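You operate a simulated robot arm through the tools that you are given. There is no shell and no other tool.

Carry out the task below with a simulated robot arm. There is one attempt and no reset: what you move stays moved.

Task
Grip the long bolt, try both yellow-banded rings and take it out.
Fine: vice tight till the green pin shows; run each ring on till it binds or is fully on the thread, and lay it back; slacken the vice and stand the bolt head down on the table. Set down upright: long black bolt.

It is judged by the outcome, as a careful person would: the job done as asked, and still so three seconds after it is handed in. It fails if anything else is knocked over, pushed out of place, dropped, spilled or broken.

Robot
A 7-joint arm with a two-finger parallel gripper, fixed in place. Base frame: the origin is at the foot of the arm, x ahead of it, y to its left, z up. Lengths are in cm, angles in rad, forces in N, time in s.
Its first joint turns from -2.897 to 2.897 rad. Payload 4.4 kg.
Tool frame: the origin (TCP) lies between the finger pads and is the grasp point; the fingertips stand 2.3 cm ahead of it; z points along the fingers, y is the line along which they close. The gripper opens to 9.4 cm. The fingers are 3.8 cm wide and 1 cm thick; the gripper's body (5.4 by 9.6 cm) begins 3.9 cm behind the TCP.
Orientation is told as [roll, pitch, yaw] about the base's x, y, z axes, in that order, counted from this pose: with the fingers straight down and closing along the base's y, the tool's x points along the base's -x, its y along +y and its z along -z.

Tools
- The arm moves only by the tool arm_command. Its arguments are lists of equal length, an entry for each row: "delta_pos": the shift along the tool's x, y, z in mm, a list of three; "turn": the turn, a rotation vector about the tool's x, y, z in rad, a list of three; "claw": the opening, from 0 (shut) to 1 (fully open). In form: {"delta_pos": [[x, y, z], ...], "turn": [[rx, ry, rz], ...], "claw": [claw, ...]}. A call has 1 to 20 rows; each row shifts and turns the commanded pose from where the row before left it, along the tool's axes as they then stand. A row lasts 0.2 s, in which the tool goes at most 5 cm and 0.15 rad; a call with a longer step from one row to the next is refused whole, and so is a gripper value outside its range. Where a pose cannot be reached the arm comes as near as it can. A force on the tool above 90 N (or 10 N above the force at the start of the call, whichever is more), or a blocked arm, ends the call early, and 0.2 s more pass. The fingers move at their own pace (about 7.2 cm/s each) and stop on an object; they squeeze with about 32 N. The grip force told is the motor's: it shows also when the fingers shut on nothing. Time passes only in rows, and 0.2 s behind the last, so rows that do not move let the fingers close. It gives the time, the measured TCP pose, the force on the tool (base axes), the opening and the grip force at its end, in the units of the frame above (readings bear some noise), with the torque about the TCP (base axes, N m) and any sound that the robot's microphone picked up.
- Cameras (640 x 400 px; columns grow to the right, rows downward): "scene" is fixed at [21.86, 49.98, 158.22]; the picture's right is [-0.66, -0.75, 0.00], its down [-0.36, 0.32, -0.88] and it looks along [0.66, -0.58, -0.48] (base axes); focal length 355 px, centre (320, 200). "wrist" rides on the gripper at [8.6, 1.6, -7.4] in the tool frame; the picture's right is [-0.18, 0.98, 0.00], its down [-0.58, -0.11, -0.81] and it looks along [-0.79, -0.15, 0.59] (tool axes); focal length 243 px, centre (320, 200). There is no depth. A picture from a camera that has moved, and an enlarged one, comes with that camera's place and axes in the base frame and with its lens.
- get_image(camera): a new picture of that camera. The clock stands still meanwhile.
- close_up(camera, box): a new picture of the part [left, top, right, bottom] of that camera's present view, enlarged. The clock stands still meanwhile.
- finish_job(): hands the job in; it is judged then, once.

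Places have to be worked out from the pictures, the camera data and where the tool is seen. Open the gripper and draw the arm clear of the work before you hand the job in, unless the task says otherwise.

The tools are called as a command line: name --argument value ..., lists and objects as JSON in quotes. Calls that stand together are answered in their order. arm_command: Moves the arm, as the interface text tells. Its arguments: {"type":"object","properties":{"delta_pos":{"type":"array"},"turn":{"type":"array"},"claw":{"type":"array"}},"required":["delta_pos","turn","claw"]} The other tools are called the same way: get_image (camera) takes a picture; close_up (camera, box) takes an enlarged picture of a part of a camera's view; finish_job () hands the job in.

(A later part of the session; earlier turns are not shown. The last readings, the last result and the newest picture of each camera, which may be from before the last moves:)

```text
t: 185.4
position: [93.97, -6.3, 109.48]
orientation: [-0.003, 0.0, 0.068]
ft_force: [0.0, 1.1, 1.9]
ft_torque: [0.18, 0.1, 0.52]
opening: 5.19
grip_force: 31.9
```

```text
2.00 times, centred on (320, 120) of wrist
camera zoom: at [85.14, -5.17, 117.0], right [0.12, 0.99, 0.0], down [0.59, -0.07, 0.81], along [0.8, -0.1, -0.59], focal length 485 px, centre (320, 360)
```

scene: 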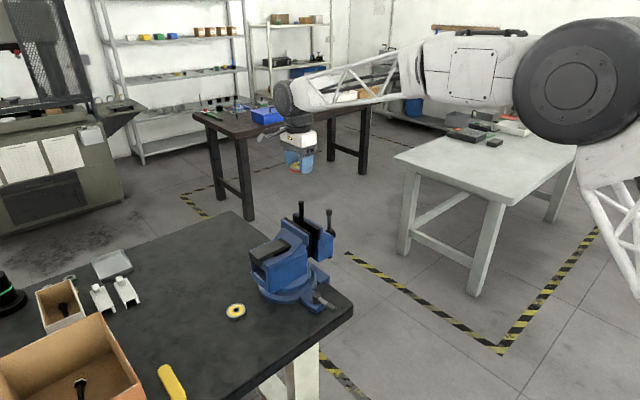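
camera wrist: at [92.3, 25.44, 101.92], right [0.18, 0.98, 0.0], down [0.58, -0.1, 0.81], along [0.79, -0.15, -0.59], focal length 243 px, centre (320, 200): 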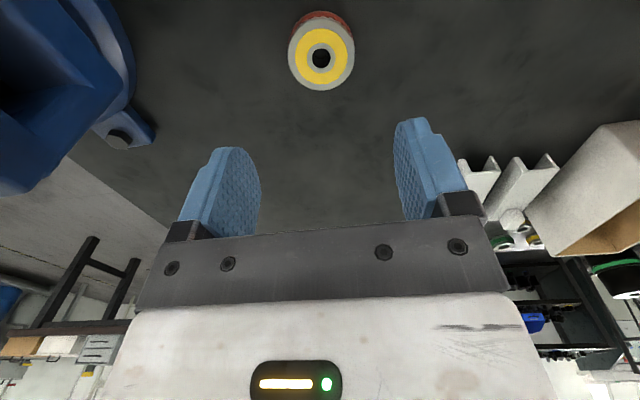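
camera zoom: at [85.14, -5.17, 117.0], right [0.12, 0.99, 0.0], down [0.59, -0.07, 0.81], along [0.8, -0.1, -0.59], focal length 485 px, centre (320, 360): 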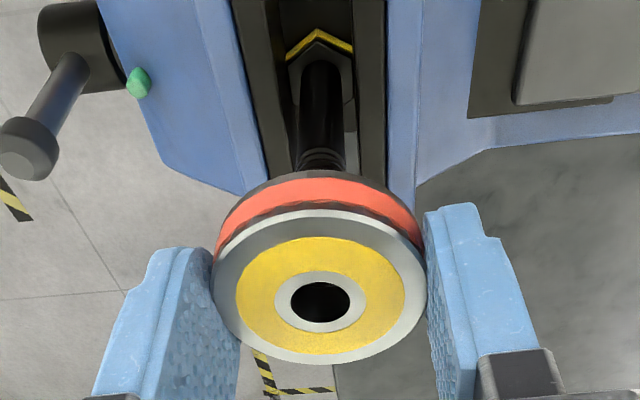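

The bind is confirmed: torque holds at 0.52 N·m with no further advance. I back the ring off anticlockwise with matching lift.

arm_command --delta_pos '[[0, 0, -0.15], [0, 0, -0.25], [0, 0, -0.28], [0, 0, -0.28], [0, 0, -0.28], [0, 0, -0.28], [0, 0, 0]]' --turn '[[0, 0, -0.13], [0, 0, -0.13], [0, 0, -0.13], [0, 0, -0.13], [0, 0, -0.13], [0, 0, -0.13], [0, 0, 0]]' --claw '[0, 0, 0, 0, 0, 0, 0]'

close_up --camera "scene" --box '[285, 185, 325, 215]'

```text
t: 187.0
position: [93.88, -6.36, 109.68]
orientation: [-0.002, 0.001, 0.852]
ft_force: [0.1, 8.0, 18.1]
ft_torque: [0.84, -0.21, -0.02]
opening: 5.16
grip_force: 32.1
```

```text
13.33 times, centred on (305, 200) of scene
camera zoom: at [21.86, 49.98, 158.22], right [-0.66, -0.75, 0.0], down [-0.36, 0.32, -0.88], along [0.66, -0.58, -0.48], focal length 4735 px, centre (520, 200)
```

zoom: 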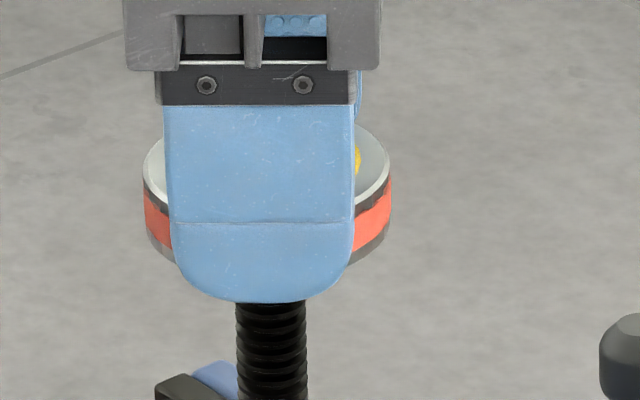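

It unscrews freely. I keep going.

arm_command --delta_pos '[[0, 0, -0.5], [0, 0, -0.3], [0, 0, -0.3], [0, 0, -0.3], [0, 0, -0.3], [0, 0, -0.3], [0, 0, -0.3], [0, 0, -0.3], [0, 0, -0.3], [0, 0, -0.3], [0, 0, -0.3], [0, 0, -0.3], [0, 0, 0]]' --turn '[[0, 0, -0.13], [0, 0, -0.13], [0, 0, -0.13], [0, 0, -0.13], [0, 0, -0.13], [0, 0, -0.13], [0, 0, -0.13], [0, 0, -0.13], [0, 0, -0.13], [0, 0, -0.13], [0, 0, -0.13], [0, 0, -0.13], [0, 0, 0]]' --claw '[0, 0, 0, 0, 0, 0, 0, 0, 0, 0, 0, 0, 0]'

close_up --camera "scene" --box '[285, 185, 325, 215]'

close_up --camera "wrist" --box '[220, 20, 420, 220]'

```text
t: 189.8
position: [93.88, -6.24, 109.99]
orientation: [0.004, 0.002, 2.411]
ft_force: [-0.3, 0.9, -1.9]
ft_torque: [0.01, 0.03, 0.04]
opening: 5.16
grip_force: 31.8
```

```text
13.33 times, centred on (305, 200) of scene
camera zoom: at [21.86, 49.98, 158.22], right [-0.66, -0.75, 0.0], down [-0.36, 0.32, -0.88], along [0.66, -0.58, -0.48], focal length 4735 px, centre (520, 200)
```

zoom: 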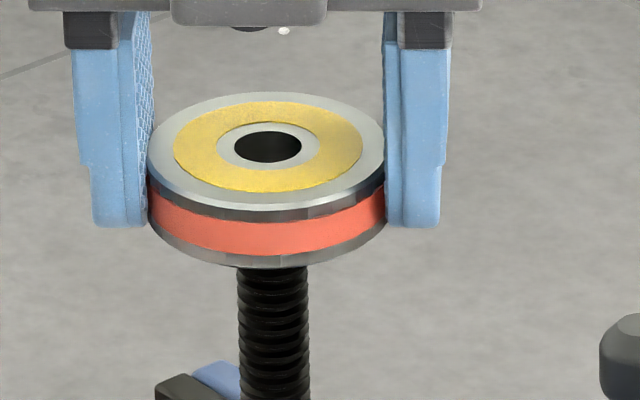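

```text
2.00 times, centred on (320, 120) of wrist
camera zoom: at [99.23, -13.2, 117.49], right [-0.79, -0.61, 0.0], down [-0.36, 0.47, 0.81], along [-0.49, 0.64, -0.59], focal length 485 px, centre (320, 360)
```

zoom: 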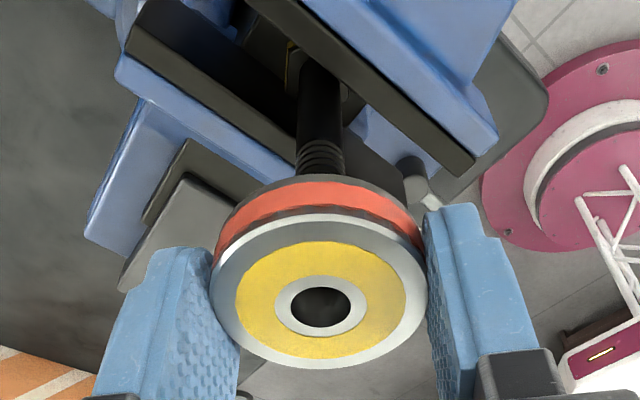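

Only the ring's weight remains. I lift gently to confirm it is free.

arm_command --delta_pos '[[0, 0, -1.5], [0, 0, -1.5], [0, 0, -2], [0, 0, 0]]' --turn '[[0, 0, 0], [0, 0, 0], [0, 0, 0], [0, 0, 0]]' --claw '[0, 0, 0, 0]'

```text
t: 190.8
position: [93.81, -6.28, 110.45]
orientation: [0.002, 0.002, 2.41]
ft_force: [-0.2, -0.4, -0.5]
ft_torque: [0.0, -0.04, -0.01]
opening: 5.18
grip_force: 32.1
```

It is free. I lift, turn back to yaw 0, and carry it toward its own place at (101, 23.8).

arm_command --delta_pos '[[0, 0, -10], [0, 0, -20], [0, 0, -25], [0, 0, -25], [0, 0, -15], [0, 0, 0], [0, 0, 0], [0, 0, 0], [0, 0, 0], [0, 0, 0], [0, 0, 0], [0, 0, 0], [0, 0, 0], [0, 0, 0], [0, 0, 0], [0, 0, 0], [0, 0, 0], [0, 0, 0], [0, 0, 0], [0, 0, 0]]' --turn '[[0, 0, 0], [0, 0, 0], [0, 0, 0], [0, 0, 0], [0, 0, 0], [0, 0, 0.145], [0, 0, 0.145], [0, 0, 0.145], [0, 0, 0.145], [0, 0, 0.145], [0, 0, 0.145], [0, 0, 0.145], [0, 0, 0.145], [0, 0, 0.145], [0, 0, 0.145], [0, 0, 0.145], [0, 0, 0.145], [0, 0, 0.145], [0, 0, 0.145], [0, 0, 0.145]]' --claw '[0, 0, 0, 0, 0, 0, 0, 0, 0, 0, 0, 0, 0, 0, 0, 0, 0, 0, 0, 0]'

arm_command --delta_pos '[[0, 0, 0], [0, 0, 0], [0, 0, 0]]' --turn '[[0, 0, 0.118], [0, 0, 0.118], [0, 0, 0]]' --claw '[0, 0, 0]'

close_up --camera "wrist" --box '[240, 90, 400, 220]'

```text
t: 195.0
position: [93.82, -6.33, 120.06]
orientation: [-0.005, 0.0, 0.232]
ft_force: [-0.5, 0.3, -2.1]
ft_torque: [-0.02, -0.02, 0.02]
opening: 5.19
grip_force: 32.1
```

```text
t: 195.8
position: [93.92, -6.27, 120.01]
orientation: [-0.003, 0.002, -0.003]
ft_force: [0.5, 0.2, -2.0]
ft_torque: [0.0, 0.0, 0.0]
opening: 5.19
grip_force: 31.9
```

```text
3.08 times, centred on (320, 155) of wrist
camera zoom: at [85.2, -4.51, 127.53], right [0.19, 0.98, 0.0], down [0.58, -0.11, 0.81], along [0.79, -0.15, -0.59], focal length 746 px, centre (320, 338)
```

zoom: 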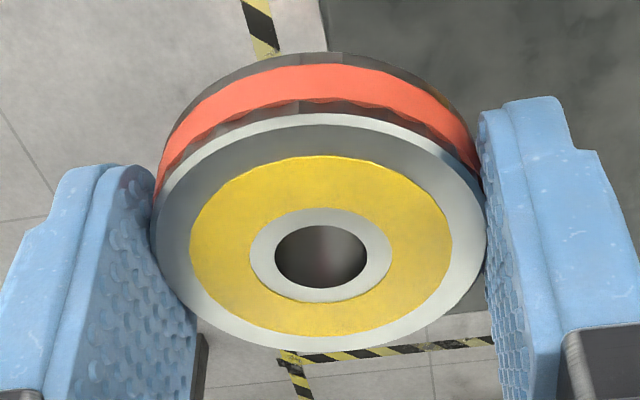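

I carry the ring over and descend partway.

arm_command --delta_pos '[[-3, 14, 0], [-5.6, 23, 0], [-5.6, 24, 0], [-5.6, 24, 0], [-5.6, 24, 0], [-5.6, 24, 0], [-5.6, 24, 0], [-5.6, 24, 0], [-5.6, 24, 0], [-5.6, 24, 0], [-5.6, 24, 0], [-5.6, 24, 0], [-4, 14, 0], [-3.1, 8.7, 0], [0, 0, 0]]' --turn '[[0, 0, 0], [0, 0, 0], [0, 0, 0], [0, 0, 0], [0, 0, 0], [0, 0, 0], [0, 0, 0], [0, 0, 0], [0, 0, 0], [0, 0, 0], [0, 0, 0], [0, 0, 0], [0, 0, 0], [0, 0, 0], [0, 0, 0]]' --claw '[0, 0, 0, 0, 0, 0, 0, 0, 0, 0, 0, 0, 0, 0, 0]'

arm_command --delta_pos '[[0, 0, 12], [0, 0, 25], [0, 0, 28], [0, 0, 28], [0, 0, 28], [0, 0, 28], [0, 0, 28], [0, 0, 28], [0, 0, 28], [0, 0, 28], [0, 0, 28], [0, 0, 25], [0, 0, 20], [0, 0, 10], [0, 0, 0]]' --turn '[[0, 0, 0], [0, 0, 0], [0, 0, 0], [0, 0, 0], [0, 0, 0], [0, 0, 0], [0, 0, 0], [0, 0, 0], [0, 0, 0], [0, 0, 0], [0, 0, 0], [0, 0, 0], [0, 0, 0], [0, 0, 0], [0, 0, 0]]' --claw '[0, 0, 0, 0, 0, 0, 0, 0, 0, 0, 0, 0, 0, 0, 0]'

get_image --camera "wrist"

close_up --camera "scene" --box '[180, 260, 270, 330]'

```text
t: 199.0
position: [101.21, 23.71, 119.8]
orientation: [-0.004, -0.001, -0.001]
ft_force: [0.8, 0.0, -1.6]
ft_torque: [-0.03, 0.03, -0.03]
opening: 5.16
grip_force: 32.4
```

```text
t: 202.2
position: [101.19, 23.58, 85.51]
orientation: [-0.005, -0.001, -0.001]
ft_force: [-0.5, 0.1, -1.9]
ft_torque: [0.02, 0.02, 0.01]
opening: 5.16
grip_force: 31.7
```

```text
taken
camera wrist: at [92.51, 25.31, 92.99], right [0.19, 0.98, 0.0], down [0.58, -0.11, 0.81], along [0.79, -0.15, -0.59], focal length 243 px, centre (320, 200)
```

wrist: 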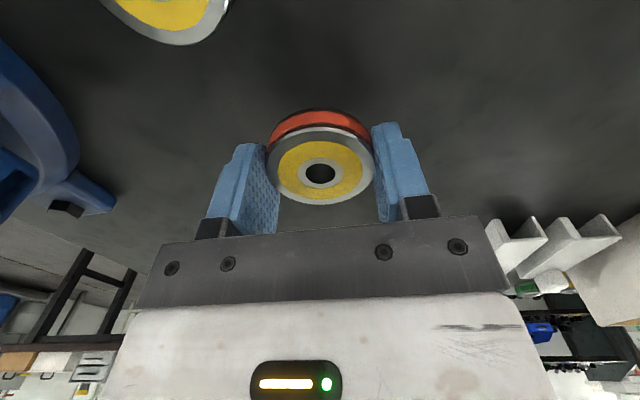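

```text
5.71 times, centred on (225, 295) of scene
camera zoom: at [21.86, 49.98, 158.22], right [-0.66, -0.75, 0.0], down [-0.36, 0.32, -0.88], along [0.66, -0.58, -0.48], focal length 2029 px, centre (863, -343)
```

zoom: 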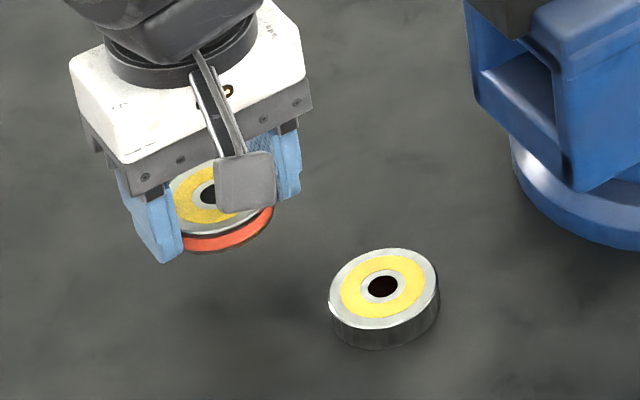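

I correct by 1.5 mm and lower the ring to the table in small steps.

arm_command --delta_pos '[[1.4, 1.5, 10], [0, 0, 12], [0, 0, 5], [0, 0, 0]]' --turn '[[0, 0, 0], [0, 0, 0], [0, 0, 0], [0, 0, 0]]' --claw '[0, 0, 0, 0]'

arm_command --delta_pos '[[0, 0, 1.2], [0, 0, 0]]' --turn '[[0, 0, 0], [0, 0, 0]]' --claw '[0, 0]'

arm_command --delta_pos '[[0, 0, 1], [0, 0, 0]]' --turn '[[0, 0, 0], [0, 0, 0]]' --claw '[0, 0]'

```text
t: 203.2
position: [100.96, 23.9, 82.76]
orientation: [-0.003, -0.002, -0.002]
ft_force: [0.4, -0.1, -1.4]
ft_torque: [0.01, -0.03, 0.0]
opening: 5.19
grip_force: 32.1
```

```text
t: 203.8
position: [101.07, 23.74, 82.69]
orientation: [-0.003, 0.0, -0.001]
ft_force: [0.1, -0.6, -1.1]
ft_torque: [0.01, -0.02, 0.0]
opening: 5.18
grip_force: 31.9
```

```text
t: 204.4
position: [101.1, 23.69, 82.45]
orientation: [-0.003, 0.0, -0.001]
ft_force: [-0.5, -0.8, -1.8]
ft_torque: [-0.02, 0.01, 0.02]
opening: 5.17
grip_force: 32.3
```

arm_command --delta_pos '[[0, 0, 0.8], [0, 0, 0]]' --turn '[[0, 0, 0], [0, 0, 0]]' --claw '[0, 0]'

arm_command --delta_pos '[[0, 0, 0.8], [0, 0, 0]]' --turn '[[0, 0, 0], [0, 0, 0]]' --claw '[0, 0]'

close_up --camera "wrist" --box '[240, 90, 400, 220]'

```text
t: 205.0
position: [101.1, 23.71, 82.57]
orientation: [-0.003, -0.002, -0.003]
ft_force: [0.2, -0.2, -1.3]
ft_torque: [0.01, 0.01, -0.02]
opening: 5.19
grip_force: 31.9
```

```text
t: 205.6
position: [101.05, 23.68, 82.51]
orientation: [-0.004, 0.0, -0.003]
ft_force: [-0.1, 0.9, -1.6]
ft_torque: [-0.01, -0.02, 0.0]
opening: 5.2
grip_force: 32.0
```

```text
3.08 times, centred on (320, 155) of wrist
camera zoom: at [92.36, 25.41, 89.87], right [0.19, 0.98, 0.0], down [0.58, -0.11, 0.81], along [0.79, -0.15, -0.59], focal length 746 px, centre (320, 338)
```

zoom: 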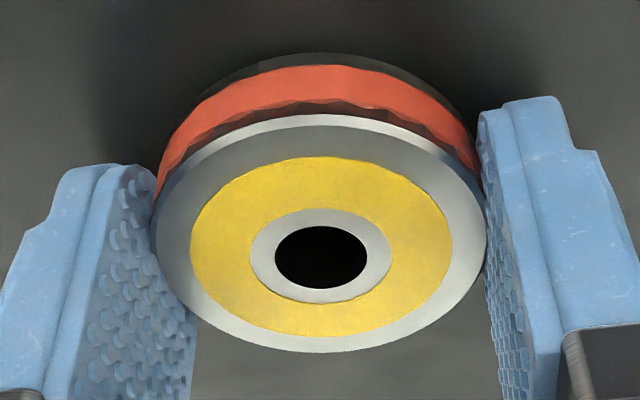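

Still no contact at 82.47. I continue with small steps.

arm_command --delta_pos '[[0, 0, 0.9], [0, 0, 0]]' --turn '[[0, 0, 0], [0, 0, 0]]' --claw '[0, 0]'

arm_command --delta_pos '[[0, 0, 0.9], [0, 0, 0]]' --turn '[[0, 0, 0], [0, 0, 0]]' --claw '[0, 0]'

arm_command --delta_pos '[[0, 0, 0.9], [0, 0, 0]]' --turn '[[0, 0, 0], [0, 0, 0]]' --claw '[0, 0]'

```text
t: 206.2
position: [100.93, 23.77, 82.31]
orientation: [-0.004, -0.001, -0.002]
ft_force: [-0.4, -0.2, -1.3]
ft_torque: [0.0, 0.04, 0.01]
opening: 5.16
grip_force: 31.9
```

```text
t: 206.8
position: [100.94, 23.57, 82.41]
orientation: [-0.003, -0.002, -0.002]
ft_force: [-0.8, 1.5, -0.1]
ft_torque: [0.1, -0.02, 0.01]
opening: 5.17
grip_force: 31.5
```

```text
t: 207.4
position: [101.06, 23.75, 82.3]
orientation: [-0.004, -0.001, -0.003]
ft_force: [-5.1, -3.7, 10.1]
ft_torque: [0.29, 0.27, 0.21]
opening: 5.18
grip_force: 31.9
```

Contact (about 11 N). I open the fingers while easing up slightly.

arm_command --delta_pos '[[0, 0, -0.5], [0, 0, -0.5], [0, 0, -0.5], [0, 0, 0], [0, 0, 0]]' --turn '[[0, 0, 0], [0, 0, 0], [0, 0, 0], [0, 0, 0], [0, 0, 0]]' --claw '[0.57, 0.6, 0.65, 0.72, 0.78]'

close_up --camera "wrist" --box '[240, 90, 400, 220]'

close_up --camera "scene" --box '[180, 260, 270, 330]'

```text
t: 208.6
position: [101.03, 23.71, 82.34]
orientation: [-0.003, 0.0, -0.002]
ft_force: [0.4, -0.3, 0.3]
ft_torque: [0.0, 0.03, 0.01]
opening: 7.32
grip_force: 0.0
```

```text
3.08 times, centred on (320, 155) of wrist
camera zoom: at [92.3, 25.42, 89.77], right [0.19, 0.98, 0.0], down [0.58, -0.11, 0.81], along [0.79, -0.15, -0.59], focal length 746 px, centre (320, 338)
```

zoom: 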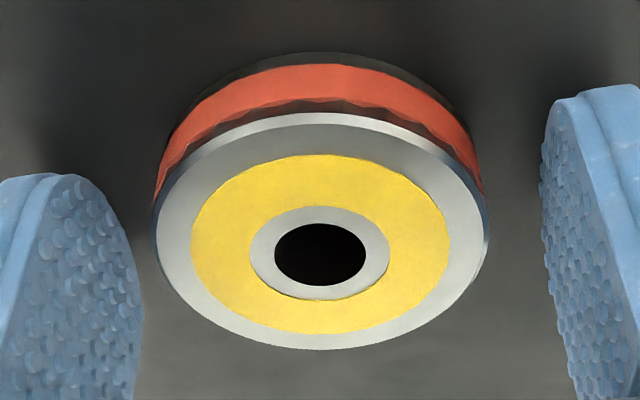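

```text
5.71 times, centred on (225, 295) of scene
camera zoom: at [21.86, 49.98, 158.22], right [-0.66, -0.75, 0.0], down [-0.36, 0.32, -0.88], along [0.66, -0.58, -0.48], focal length 2029 px, centre (863, -343)
```

zoom: 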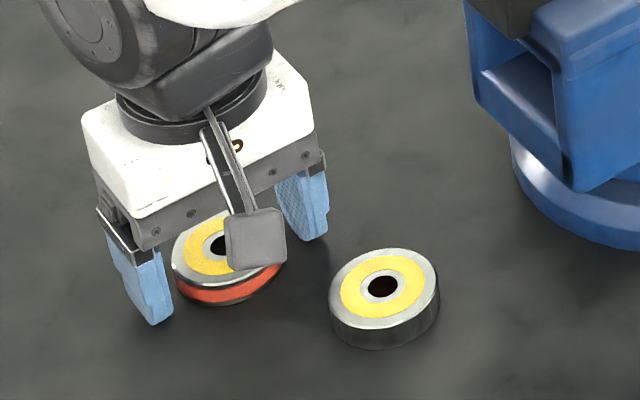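

Both rings lie flat in their places. I rise and compare their positions with the start before I go back to the vice handle.

arm_command --delta_pos '[[0, 0, -10], [0, 0, -30], [0, 0, -45], [0, 0, -45], [0, 0, -45], [0, 0, -45], [0, 0, -45], [0, 0, -45], [0, 0, -45], [0, 0, 0]]' --turn '[[0, 0, 0], [0, 0, 0], [0, 0, 0], [0, 0, 0], [0, 0, 0], [0, 0, 0], [0, 0, 0], [0, 0, 0], [0, 0, 0], [0, 0, 0]]' --claw '[0.78, 0.78, 0.78, 0.78, 0.78, 0.78, 0.5, 0.2, 0, 0]'

close_up --camera "scene" --box '[180, 280, 270, 340]'

```text
t: 210.8
position: [100.92, 23.53, 117.97]
orientation: [-0.003, 0.0, -0.001]
ft_force: [0.2, 0.2, -0.2]
ft_torque: [0.01, 0.02, 0.02]
opening: 0.0
grip_force: 32.0
```

```text
6.67 times, centred on (225, 310) of scene
camera zoom: at [21.86, 49.98, 158.22], right [-0.66, -0.75, 0.0], down [-0.36, 0.32, -0.88], along [0.66, -0.58, -0.48], focal length 2368 px, centre (953, -533)
```

zoom: 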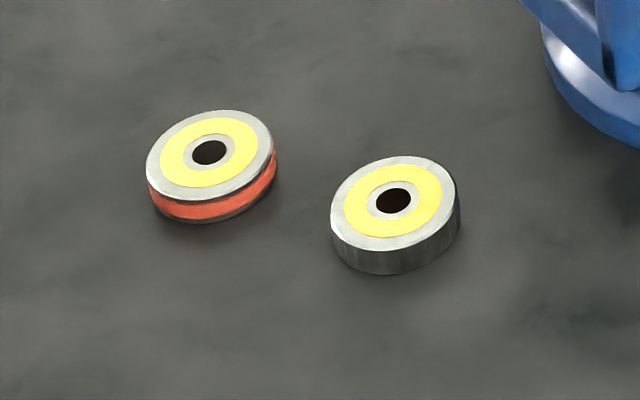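

Both rings are within 2 mm of where they started. Now I go round to the handle side of the vice and level the tool again.

arm_command --delta_pos '[[16.7, -42.5, 0], [16.7, -42.5, 0], [16.7, -42.5, 0], [16.7, -42.5, 0], [16.7, -42.5, 0], [16.7, -42.5, 0], [16.7, -42.5, 0], [16.7, -42.5, 0], [16.7, -42.5, 0], [16.7, -42.5, 0], [16.7, -42.5, 0], [16.7, -42.5, 0], [16.7, -42.5, 0], [16.7, -42.5, 0], [16.7, -42.5, 0], [0, 0, 0]]' --turn '[[0, 0, 0], [0, 0, 0], [0, 0, 0], [0, 0, 0], [0, 0, 0], [0, 0, 0], [0, 0, 0], [0, 0, 0], [0, 0, 0], [0, 0, 0], [0, 0, 0], [0, 0, 0], [0, 0, 0], [0, 0, 0], [0, 0, 0], [0, 0, 0]]' --claw '[0, 0, 0, 0, 0, 0, 0, 0, 0, 0, 0, 0, 0, 0, 0, 0]'

arm_command --delta_pos '[[0, 0, 0], [0, 0, 0], [0, 0, 0], [0, 0, 0], [0, 0, 0], [0, 0, 0], [0, 0, 0], [0, 0, 0], [0, 0, 0], [0, 0, 0], [0, 0, 0], [0, 0, 0], [0, 0, 0], [0, 0, 0]]' --turn '[[-0.14, 0, 0], [-0.14, 0, 0], [-0.14, 0, 0], [-0.14, 0, 0], [-0.14, 0, 0], [-0.14, 0, 0], [-0.14, 0, 0], [-0.14, 0, 0], [-0.14, 0, 0], [0, -0.15, 0], [0, -0.15, 0], [-0.15, 0, 0], [-0.15, 0, 0], [0, 0, 0]]' --claw '[0, 0, 0, 0, 0, 0, 0, 0, 0, 0, 0, 0, 0, 0]'

```text
t: 214.2
position: [75.88, -39.79, 118.17]
orientation: [-0.003, 0.0, -0.002]
ft_force: [0.1, 0.6, -0.2]
ft_torque: [0.0, 0.02, 0.02]
opening: 0.0
grip_force: 32.2
```

```text
t: 217.2
position: [75.79, -39.87, 117.99]
orientation: [1.572, -0.089, -0.288]
ft_force: [0.3, 0.2, -0.2]
ft_torque: [0.02, 0.02, -0.04]
opening: 0.01
grip_force: 32.3
```

I level the last bit of pitch and come down to just outside the lower half of the now vertical bar.

arm_command --delta_pos '[[0, 0, 0], [-9.7, -40.5, 19.6], [-9.7, -40.5, 19.6], [-9.7, -40.5, 19.6], [-9.7, -40.5, 19.6], [-9.7, -40.5, 19.6], [-9.7, -40.5, 19.6], [-9.7, -40.5, 19.6], [-9.7, -40.5, 19.6], [0, 0, 0]]' --turn '[[0, 0, 0.089], [0, 0, 0], [0, 0, 0], [0, 0, 0], [0, 0, 0], [0, 0, 0], [0, 0, 0], [0, 0, 0], [0, 0, 0], [0, 0, 0]]' --claw '[0, 0, 0, 0, 0, 0, 0, 0, 0, 0]'

get_image --camera "wrist"

close_up --camera "scene" --box '[280, 190, 400, 290]'

```text
t: 219.4
position: [87.67, -27.15, 85.65]
orientation: [1.568, 0.0, -0.287]
ft_force: [-0.7, 0.2, -0.1]
ft_torque: [0.0, -0.01, 0.03]
opening: 0.01
grip_force: 31.6
```

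```text
taken
camera wrist: at [77.22, -31.87, 87.26], right [0.17, -0.05, 0.98], down [0.33, -0.94, -0.11], along [0.93, 0.34, -0.15], focal length 243 px, centre (320, 200)
```

wrist: 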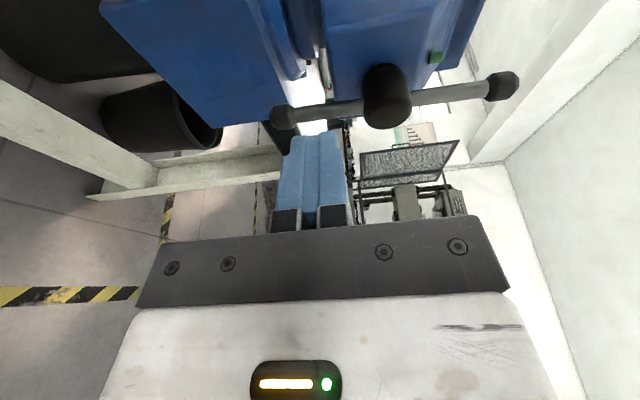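

```text
4.00 times, centred on (340, 240) of scene
camera zoom: at [21.86, 49.98, 158.22], right [-0.66, -0.75, 0.0], down [-0.36, 0.32, -0.88], along [0.66, -0.58, -0.48], focal length 1420 px, centre (240, 40)
```

zoom: 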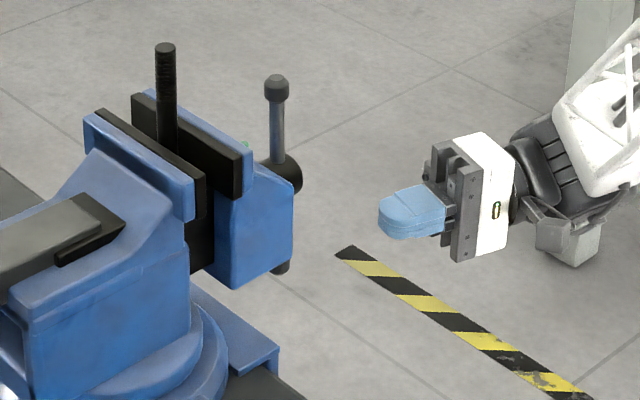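

The bar is vertical with the fingers beside its lower half. I push in on its -x side.

arm_command --delta_pos '[[0, 0, 28], [0, 0, 28], [0, 0, 28], [0, 0, 0]]' --turn '[[0, 0, 0], [0, 0, 0], [0, 0, 0], [0, 0, 0]]' --claw '[0, 0, 0, 0]'

close_up --camera "wrist" --box '[190, 0, 450, 220]'

```text
t: 220.4
position: [90.03, -18.89, 85.61]
orientation: [1.568, -0.002, -0.288]
ft_force: [-0.8, 0.2, -0.3]
ft_torque: [0.0, 0.02, 0.01]
opening: 0.0
grip_force: 31.9
```

```text
1.82 times, centred on (320, 110) of wrist
camera zoom: at [79.62, -23.55, 87.19], right [0.17, -0.05, 0.98], down [0.33, -0.94, -0.11], along [0.93, 0.34, -0.15], focal length 441 px, centre (320, 364)
```

zoom: 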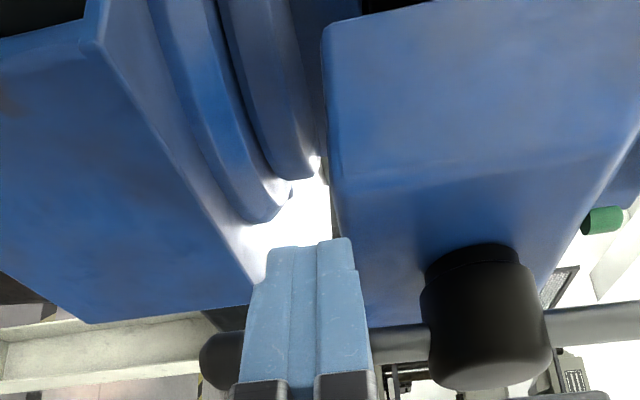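

The fingers are beside the bar. I crank anticlockwise (lower end toward +x) to slacken, first a short way.

arm_command --delta_pos '[[-10.9, 0, 3.2], [-8.8, -3.2, 2.6], [-8.8, -3.1, 2.6], [-8.6, 0.4, 2.5], [-8.6, 0.5, 2.5], [0, 0, 0]]' --turn '[[0, 0, 0], [0, 0, 0], [0, 0, 0], [0, 0, 0], [0, 0, 0], [0, 0, 0]]' --claw '[0, 0, 0, 0, 0, 0]'

close_up --camera "scene" --box '[280, 190, 400, 290]'

```text
t: 221.8
position: [95.09, -19.16, 85.0]
orientation: [1.569, -0.001, -0.289]
ft_force: [-11.0, -0.4, -4.6]
ft_torque: [-0.07, -0.02, 0.17]
opening: 0.0
grip_force: 32.2
```

```text
4.00 times, centred on (340, 240) of scene
camera zoom: at [21.86, 49.98, 158.22], right [-0.66, -0.75, 0.0], down [-0.36, 0.32, -0.88], along [0.66, -0.58, -0.48], focal length 1420 px, centre (240, 40)
```

zoom: 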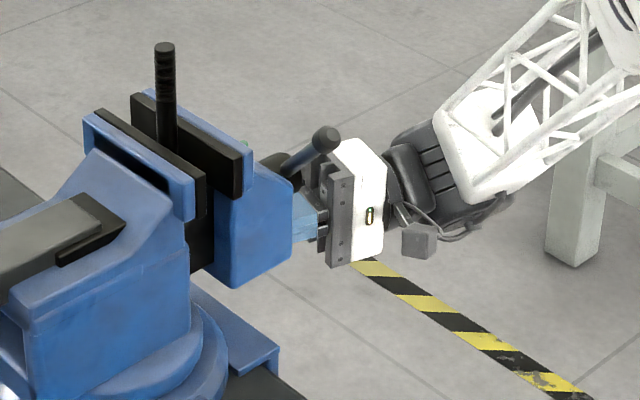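

The bar is turning (11 N). I continue until the bar is back near its original position.

arm_command --delta_pos '[[-8.6, 3.9, 2.6], [-8.5, 3.9, 2.5], [-7, 7.3, 2], [-6.9, 7.4, 2.1], [-4, 10, 1.2], [-4.1, 9.9, 1.2], [-3.5, 10.8, 1.1], [-1.1, 8.6, 0.3], [0, 0, 0]]' --turn '[[0, 0, 0], [0, 0, 0], [0, 0, 0], [0, 0, 0], [0, 0, 0], [0, 0, 0], [0, 0, 0], [0, 0, 0], [0, 0, 0]]' --claw '[0, 0, 0, 0, 0, 0, 0, 0, 0]'

close_up --camera "scene" --box '[280, 190, 400, 290]'

close_up --camera "scene" --box '[285, 195, 345, 245]'

```text
t: 223.8
position: [99.54, -19.16, 91.27]
orientation: [1.57, -0.002, -0.287]
ft_force: [-0.2, -10.0, -5.1]
ft_torque: [-0.04, -0.06, 0.09]
opening: 0.0
grip_force: 32.4
```

```text
4.00 times, centred on (340, 240) of scene
camera zoom: at [21.86, 49.98, 158.22], right [-0.66, -0.75, 0.0], down [-0.36, 0.32, -0.88], along [0.66, -0.58, -0.48], focal length 1420 px, centre (240, 40)
```

zoom: 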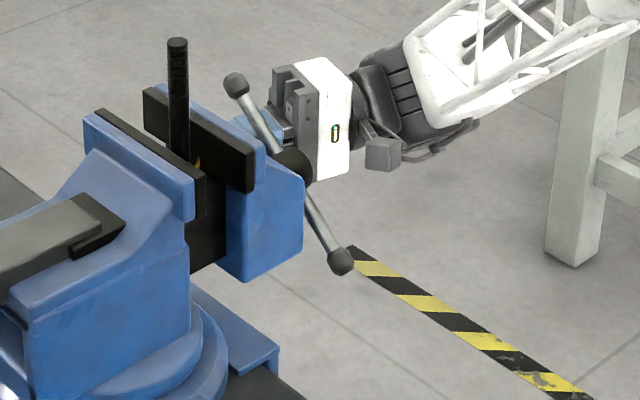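

```text
8.00 times, centred on (315, 220) of scene
camera zoom: at [21.86, 49.98, 158.22], right [-0.66, -0.75, 0.0], down [-0.36, 0.32, -0.88], along [0.66, -0.58, -0.48], focal length 2841 px, centre (360, 40)
```

zoom: 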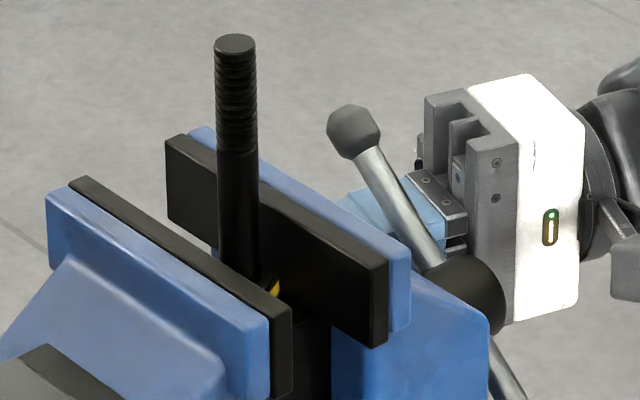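

The vice is slack: the jaw has opened by about 1.3 cm and the bolt, standing on the slide, moved with it and still stands upright. I draw the fingers off the bar and withdraw.

arm_command --delta_pos '[[0, -6, 0], [0, 0, -10], [0, 0, -25], [0, 0, -30], [0, 0, -30], [0, 0, 0]]' --turn '[[0, 0, 0], [0, 0, 0], [0, 0, 0], [0, 0, 0], [0, 0, 0], [0, 0, 0]]' --claw '[0, 0, 0, 0, 0, 0]'

get_image --camera "scene"

close_up --camera "scene" --box '[285, 195, 345, 245]'

get_image --camera "wrist"

```text
t: 225.2
position: [96.72, -28.23, 90.92]
orientation: [1.57, -0.002, -0.289]
ft_force: [-0.2, 0.0, -1.0]
ft_torque: [0.02, -0.06, -0.05]
opening: 0.0
grip_force: 31.9
```

```text
taken
```

scene: 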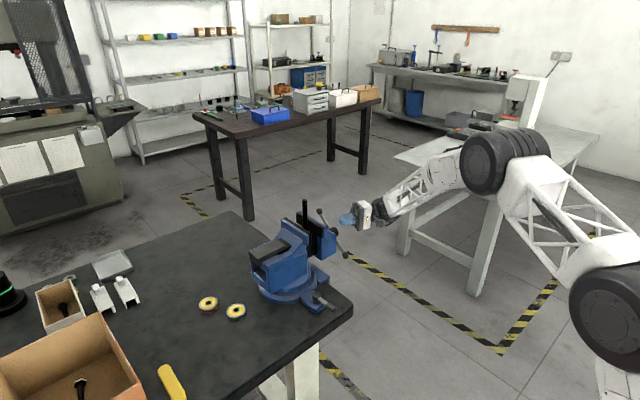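

```text
8.00 times, centred on (315, 220) of scene
camera zoom: at [21.86, 49.98, 158.22], right [-0.66, -0.75, 0.0], down [-0.36, 0.32, -0.88], along [0.66, -0.58, -0.48], focal length 2841 px, centre (360, 40)
```

zoom: 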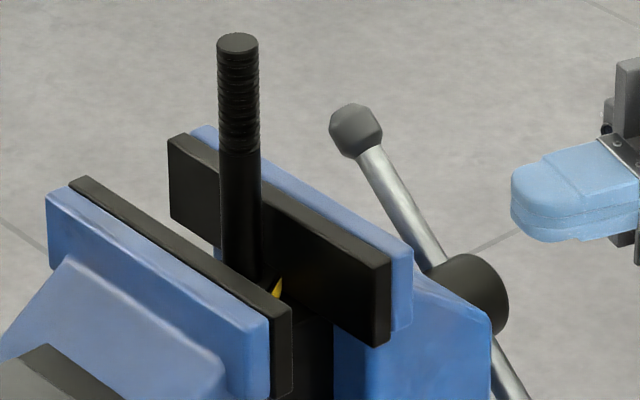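

```text
taken
camera wrist: at [86.25, -32.88, 92.43], right [0.17, -0.05, 0.98], down [0.33, -0.94, -0.11], along [0.93, 0.34, -0.15], focal length 243 px, centre (320, 200)
```

wrist: 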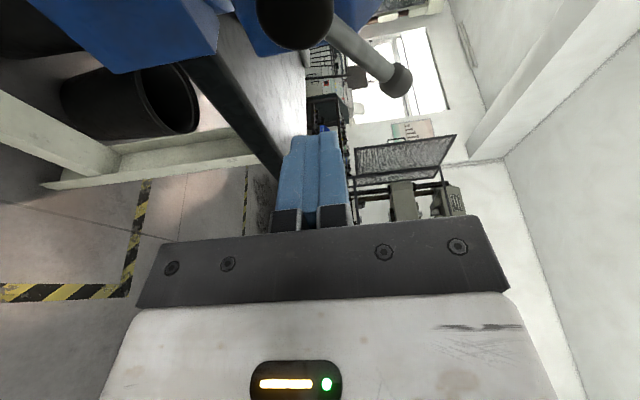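

The bolt still stands upright and free. I back away, rise, and turn the tool to point down again.

arm_command --delta_pos '[[21.3, 33.8, -19.1], [21.3, 33.8, -19.1], [21.3, 33.8, -19.1], [21.3, 33.8, -19.1], [21.3, 33.8, -19.1], [21.3, 33.8, -19.1], [21.3, 33.8, -19.1], [21.3, 33.8, -19.1], [0, 0, 0]]' --turn '[[0, 0, 0], [0, 0, 0], [0, 0, 0], [0, 0, 0], [0, 0, 0], [0, 0, 0], [0, 0, 0], [0, 0, 0], [0, 0, 0]]' --claw '[0, 0, 0, 0, 0, 0, 0, 0, 0]'

arm_command --delta_pos '[[0, 0, 0], [0, 0, 0], [0, 0, 0], [0, 0, 0], [0, 0, 0], [0, 0, 0], [0, 0, 0], [0, 0, 0], [0, 0, 0], [0, 0, 0], [0, 0, 0], [0, 0, 0], [0, 0, 0], [0, 0, 0], [0, 0, 0]]' --turn '[[0, 0, -0.089], [0.15, 0, 0], [0.15, 0, 0], [0, 0.15, 0], [0, 0.15, 0], [0.14, 0, 0], [0.14, 0, 0], [0.14, 0, 0], [0.14, 0, 0], [0.14, 0, 0], [0.14, 0, 0], [0.14, 0, 0], [0.14, 0, 0], [0.14, 0, 0], [0, 0, 0]]' --claw '[0, 0, 0, 0, 0, 0, 0, 0, 0, 0, 0, 0, 0, 0, 0]'

```text
t: 227.2
position: [76.0, -37.87, 117.57]
orientation: [1.568, -0.003, -0.289]
ft_force: [0.8, -0.1, 0.0]
ft_torque: [0.0, 0.0, -0.02]
opening: 0.0
grip_force: 32.2
```

```text
t: 230.4
position: [76.09, -37.96, 117.74]
orientation: [-0.008, 0.001, -0.003]
ft_force: [0.3, 0.1, -0.7]
ft_torque: [0.04, 0.0, 0.0]
opening: 0.01
grip_force: 31.7
```

The tool points down again. I move over the bolt and look at its new position.

arm_command --delta_pos '[[0, 0, 0], [-22.4, 38.1, -2.9], [-22.4, 38.1, -2.9], [-22.4, 38.1, -2.9], [-22.4, 38.1, -2.9], [-22.4, 38.1, -2.9], [-22.4, 38.1, -2.9], [-22.4, 38.1, -2.9], [-22.4, 38.1, -2.9], [0, 0, 0]]' --turn '[[-0.007, 0, 0], [0, 0, 0], [0, 0, 0], [0, 0, 0], [0, 0, 0], [0, 0, 0], [0, 0, 0], [0, 0, 0], [0, 0, 0], [0, 0, 0]]' --claw '[0, 0, 0, 0, 0, 0.3, 0.5, 0.5, 0.5, 0.5]'

close_up --camera "wrist" --box '[260, 0, 380, 110]'

get_image --camera "wrist"

```text
t: 232.6
position: [94.26, -7.43, 120.11]
orientation: [0.003, 0.0, -0.001]
ft_force: [0.9, -0.3, 0.5]
ft_torque: [-0.02, 0.04, 0.0]
opening: 4.73
grip_force: 0.2
```

```text
3.64 times, centred on (320, 55) of wrist
camera zoom: at [85.59, -5.76, 127.63], right [0.19, 0.98, 0.0], down [0.58, -0.11, 0.81], along [0.79, -0.15, -0.59], focal length 882 px, centre (320, 727)
```

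zoom: 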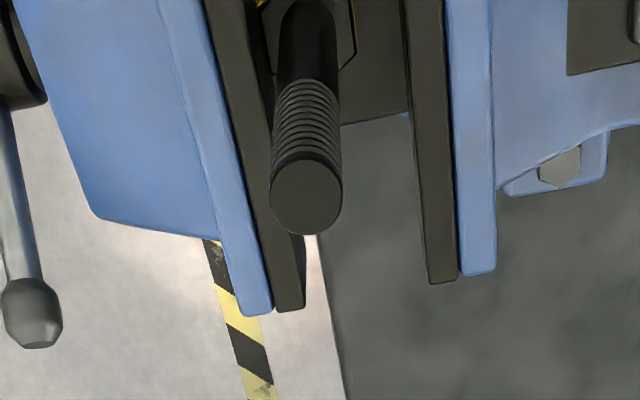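

```text
taken
camera wrist: at [85.59, -5.76, 127.63], right [0.19, 0.98, 0.0], down [0.58, -0.11, 0.81], along [0.79, -0.15, -0.59], focal length 243 px, centre (320, 200)
```

wrist: 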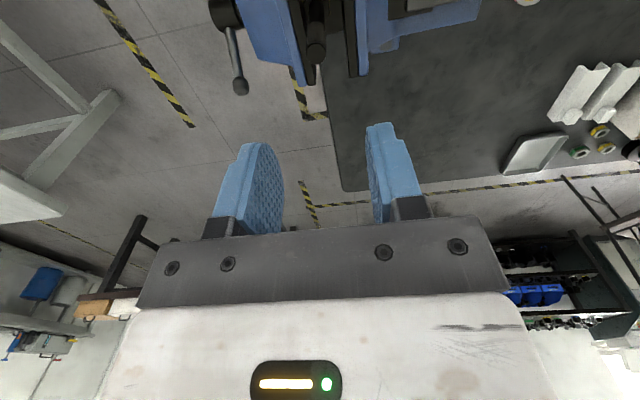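

The bolt stands at about (93.9, -7.6), its head near the moving plate, and the pin has gone in. I come down around its threaded end with the fingers open, stopping partway to check.

arm_command --delta_pos '[[3, -0.5, 20], [0, 0, 30], [0, 0, 30], [0, 0, 10], [0, 0, 0]]' --turn '[[0, 0, 0], [0, 0, 0], [0, 0, 0], [0, 0, 0], [0, 0, 0]]' --claw '[0.5, 0.5, 0.5, 0.5, 0.5]'

close_up --camera "wrist" --box '[220, 20, 420, 220]'

close_up --camera "scene" --box '[270, 180, 330, 230]'

```text
t: 233.8
position: [93.86, -7.39, 111.07]
orientation: [0.003, 0.0, -0.002]
ft_force: [-0.1, 0.2, 0.4]
ft_torque: [-0.01, -0.03, -0.01]
opening: 4.7
grip_force: 0.2
```

```text
2.00 times, centred on (320, 120) of wrist
camera zoom: at [85.1, -5.74, 118.55], right [0.19, 0.98, 0.0], down [0.58, -0.11, 0.81], along [0.79, -0.15, -0.59], focal length 485 px, centre (320, 360)
```

zoom: 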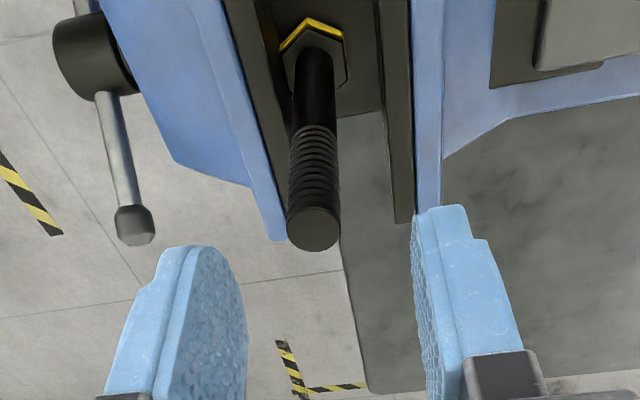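

```text
8.00 times, centred on (300, 205) of scene
camera zoom: at [21.86, 49.98, 158.22], right [-0.66, -0.75, 0.0], down [-0.36, 0.32, -0.88], along [0.66, -0.58, -0.48], focal length 2841 px, centre (480, 160)
```

zoom: 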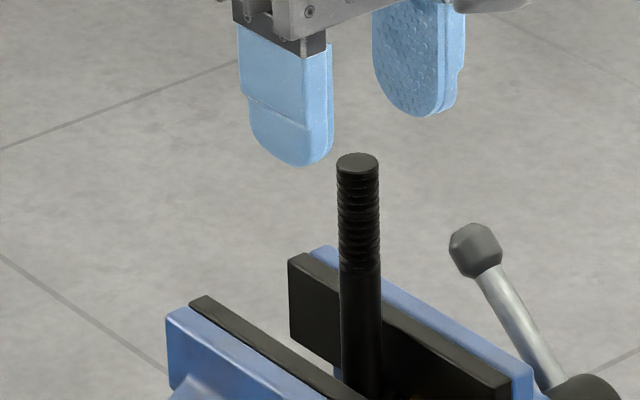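

The bolt is 2 mm toward -y of the gripper's middle, as intended: closing will draw it slightly away from the moving plate. I descend to the grip height.

arm_command --delta_pos '[[0, 0, 20], [0, 0, 20], [0, 0, 15], [0, 0, 3], [0, 0, 0]]' --turn '[[0, 0, 0], [0, 0, 0], [0, 0, 0], [0, 0, 0], [0, 0, 0]]' --claw '[0.5, 0.5, 0.5, 0.5, 0.5]'

close_up --camera "wrist" --box '[220, 20, 420, 220]'

close_up --camera "scene" --box '[270, 180, 330, 230]'

```text
t: 235.0
position: [93.61, -7.44, 105.29]
orientation: [0.004, 0.001, -0.002]
ft_force: [-0.1, -0.3, 0.8]
ft_torque: [0.0, -0.03, -0.04]
opening: 4.69
grip_force: 0.0
```

```text
2.00 times, centred on (320, 120) of wrist
camera zoom: at [85.08, -5.72, 112.77], right [0.19, 0.98, 0.0], down [0.58, -0.11, 0.81], along [0.79, -0.15, -0.59], focal length 485 px, centre (320, 360)
```

zoom: 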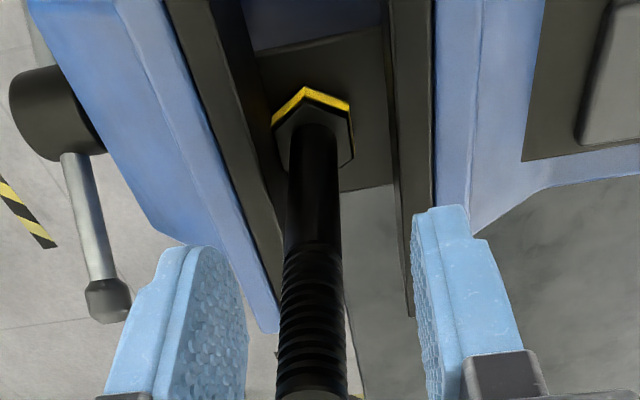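

```text
8.00 times, centred on (300, 205) of scene
camera zoom: at [21.86, 49.98, 158.22], right [-0.66, -0.75, 0.0], down [-0.36, 0.32, -0.88], along [0.66, -0.58, -0.48], focal length 2841 px, centre (480, 160)
```

zoom: 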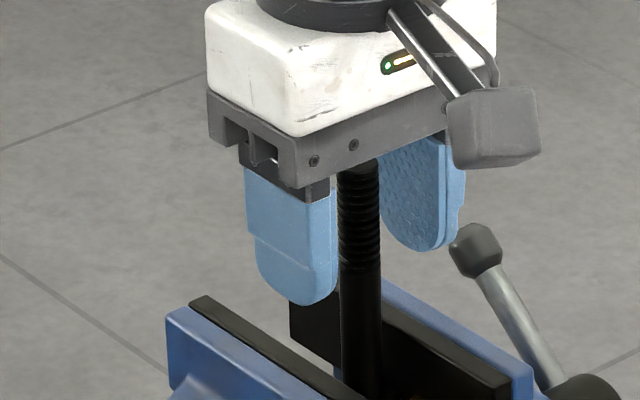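

I trim the offset by 1 mm and close gently on the bolt.

arm_command --delta_pos '[[0, -1, 0], [0, 0, 0], [0, 0, 0], [0, 0, 0], [0, 0, 0], [0, 0, 0], [0, 0, 0]]' --turn '[[0, 0, 0], [0, 0, 0], [0, 0, 0], [0, 0, 0], [0, 0, 0], [0, 0, 0], [0, 0, 0]]' --claw '[0.5, 0.35, 0.25, 0.2, 0.15, 0, 0]'

close_up --camera "wrist" --box '[220, 20, 420, 220]'

close_up --camera "scene" --box '[270, 180, 330, 230]'

```text
t: 236.6
position: [93.84, -7.57, 105.37]
orientation: [0.004, -0.001, -0.003]
ft_force: [0.6, -0.9, 0.1]
ft_torque: [-0.11, -0.02, -0.02]
opening: 1.54
grip_force: 31.5
```

```text
2.00 times, centred on (320, 120) of wrist
camera zoom: at [85.06, -5.9, 112.76], right [0.19, 0.98, 0.0], down [0.58, -0.11, 0.81], along [0.79, -0.15, -0.59], focal length 485 px, centre (320, 360)
```

zoom: 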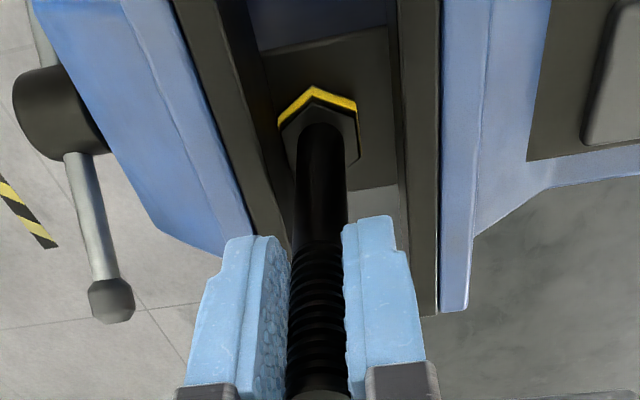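

```text
8.00 times, centred on (300, 205) of scene
camera zoom: at [21.86, 49.98, 158.22], right [-0.66, -0.75, 0.0], down [-0.36, 0.32, -0.88], along [0.66, -0.58, -0.48], focal length 2841 px, centre (480, 160)
```

zoom: 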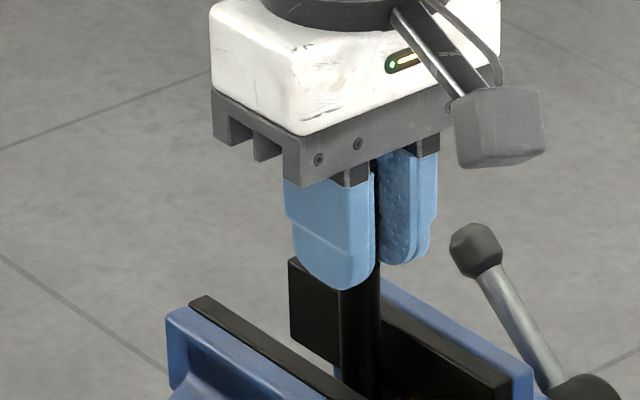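

Gripped at 1.54 cm. I lift slowly, straight up.

arm_command --delta_pos '[[0, 0, -2], [0, 0, -4], [0, 0, -6], [0, 0, -8], [0, 0, 0]]' --turn '[[0, 0, 0], [0, 0, 0], [0, 0, 0], [0, 0, 0], [0, 0, 0]]' --claw '[0, 0, 0, 0, 0]'

close_up --camera "scene" --box '[270, 180, 330, 230]'

close_up --camera "wrist" --box '[220, 20, 420, 220]'

```text
t: 237.8
position: [93.71, -7.49, 107.35]
orientation: [0.004, 0.001, -0.002]
ft_force: [0.1, -0.6, -3.0]
ft_torque: [-0.04, -0.01, 0.0]
opening: 1.56
grip_force: 32.0
```

```text
8.00 times, centred on (300, 205) of scene
camera zoom: at [21.86, 49.98, 158.22], right [-0.66, -0.75, 0.0], down [-0.36, 0.32, -0.88], along [0.66, -0.58, -0.48], focal length 2841 px, centre (480, 160)
```

zoom: 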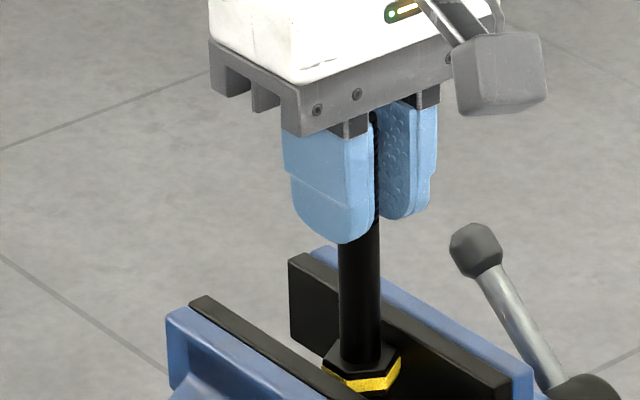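

```text
2.00 times, centred on (320, 120) of wrist
camera zoom: at [85.04, -5.9, 114.75], right [0.19, 0.98, 0.0], down [0.58, -0.11, 0.81], along [0.79, -0.15, -0.59], focal length 485 px, centre (320, 360)
```

zoom: 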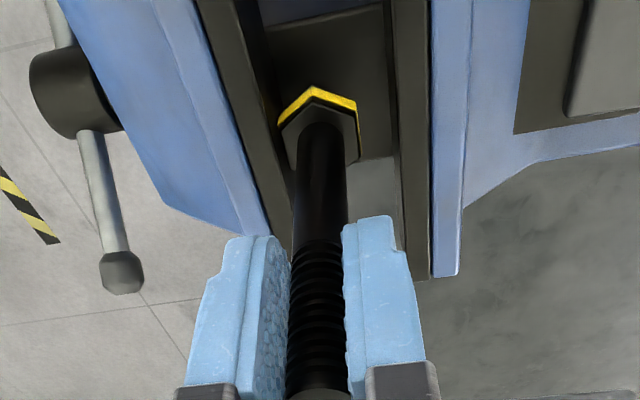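

The bolt comes up cleanly (3 N). I lift it well clear of the vice.

arm_command --delta_pos '[[0, 0, -10], [0, 0, -14], [0, 0, -18], [0, 0, -20], [0, 0, -20], [0, 0, -20], [0, 0, -20], [0, 0, -15], [0, 0, -10], [0, 0, 0]]' --turn '[[0, 0, 0], [0, 0, 0], [0, 0, 0], [0, 0, 0], [0, 0, 0], [0, 0, 0], [0, 0, 0], [0, 0, 0], [0, 0, 0], [0, 0, 0]]' --claw '[0, 0, 0, 0, 0, 0, 0, 0, 0, 0]'

close_up --camera "scene" --box '[260, 130, 350, 230]'

get_image --camera "wrist"

```text
t: 240.0
position: [93.86, -7.55, 122.08]
orientation: [0.004, -0.001, -0.002]
ft_force: [-0.2, 0.1, -2.2]
ft_torque: [-0.04, 0.03, 0.02]
opening: 1.51
grip_force: 32.5
```

```text
4.00 times, centred on (305, 180) of scene
camera zoom: at [21.86, 49.98, 158.22], right [-0.66, -0.75, 0.0], down [-0.36, 0.32, -0.88], along [0.66, -0.58, -0.48], focal length 1420 px, centre (380, 280)
```

zoom: 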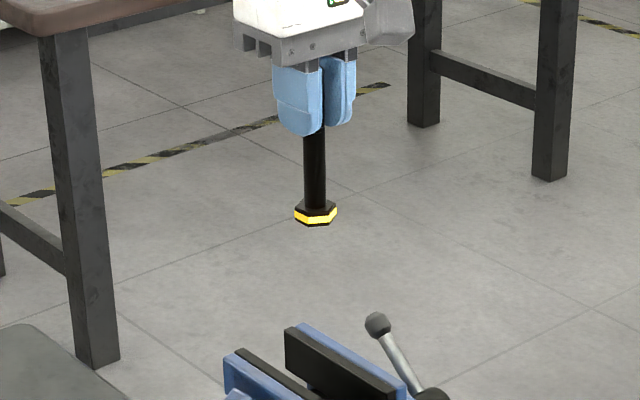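

```text
taken
camera wrist: at [85.12, -5.87, 129.48], right [0.19, 0.98, 0.0], down [0.58, -0.11, 0.81], along [0.79, -0.15, -0.59], focal length 243 px, centre (320, 200)
```

wrist: 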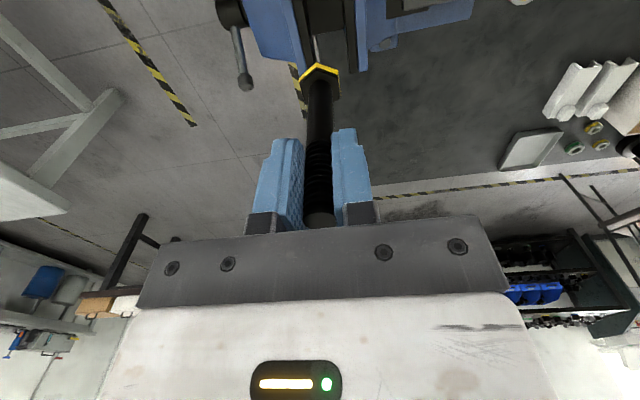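

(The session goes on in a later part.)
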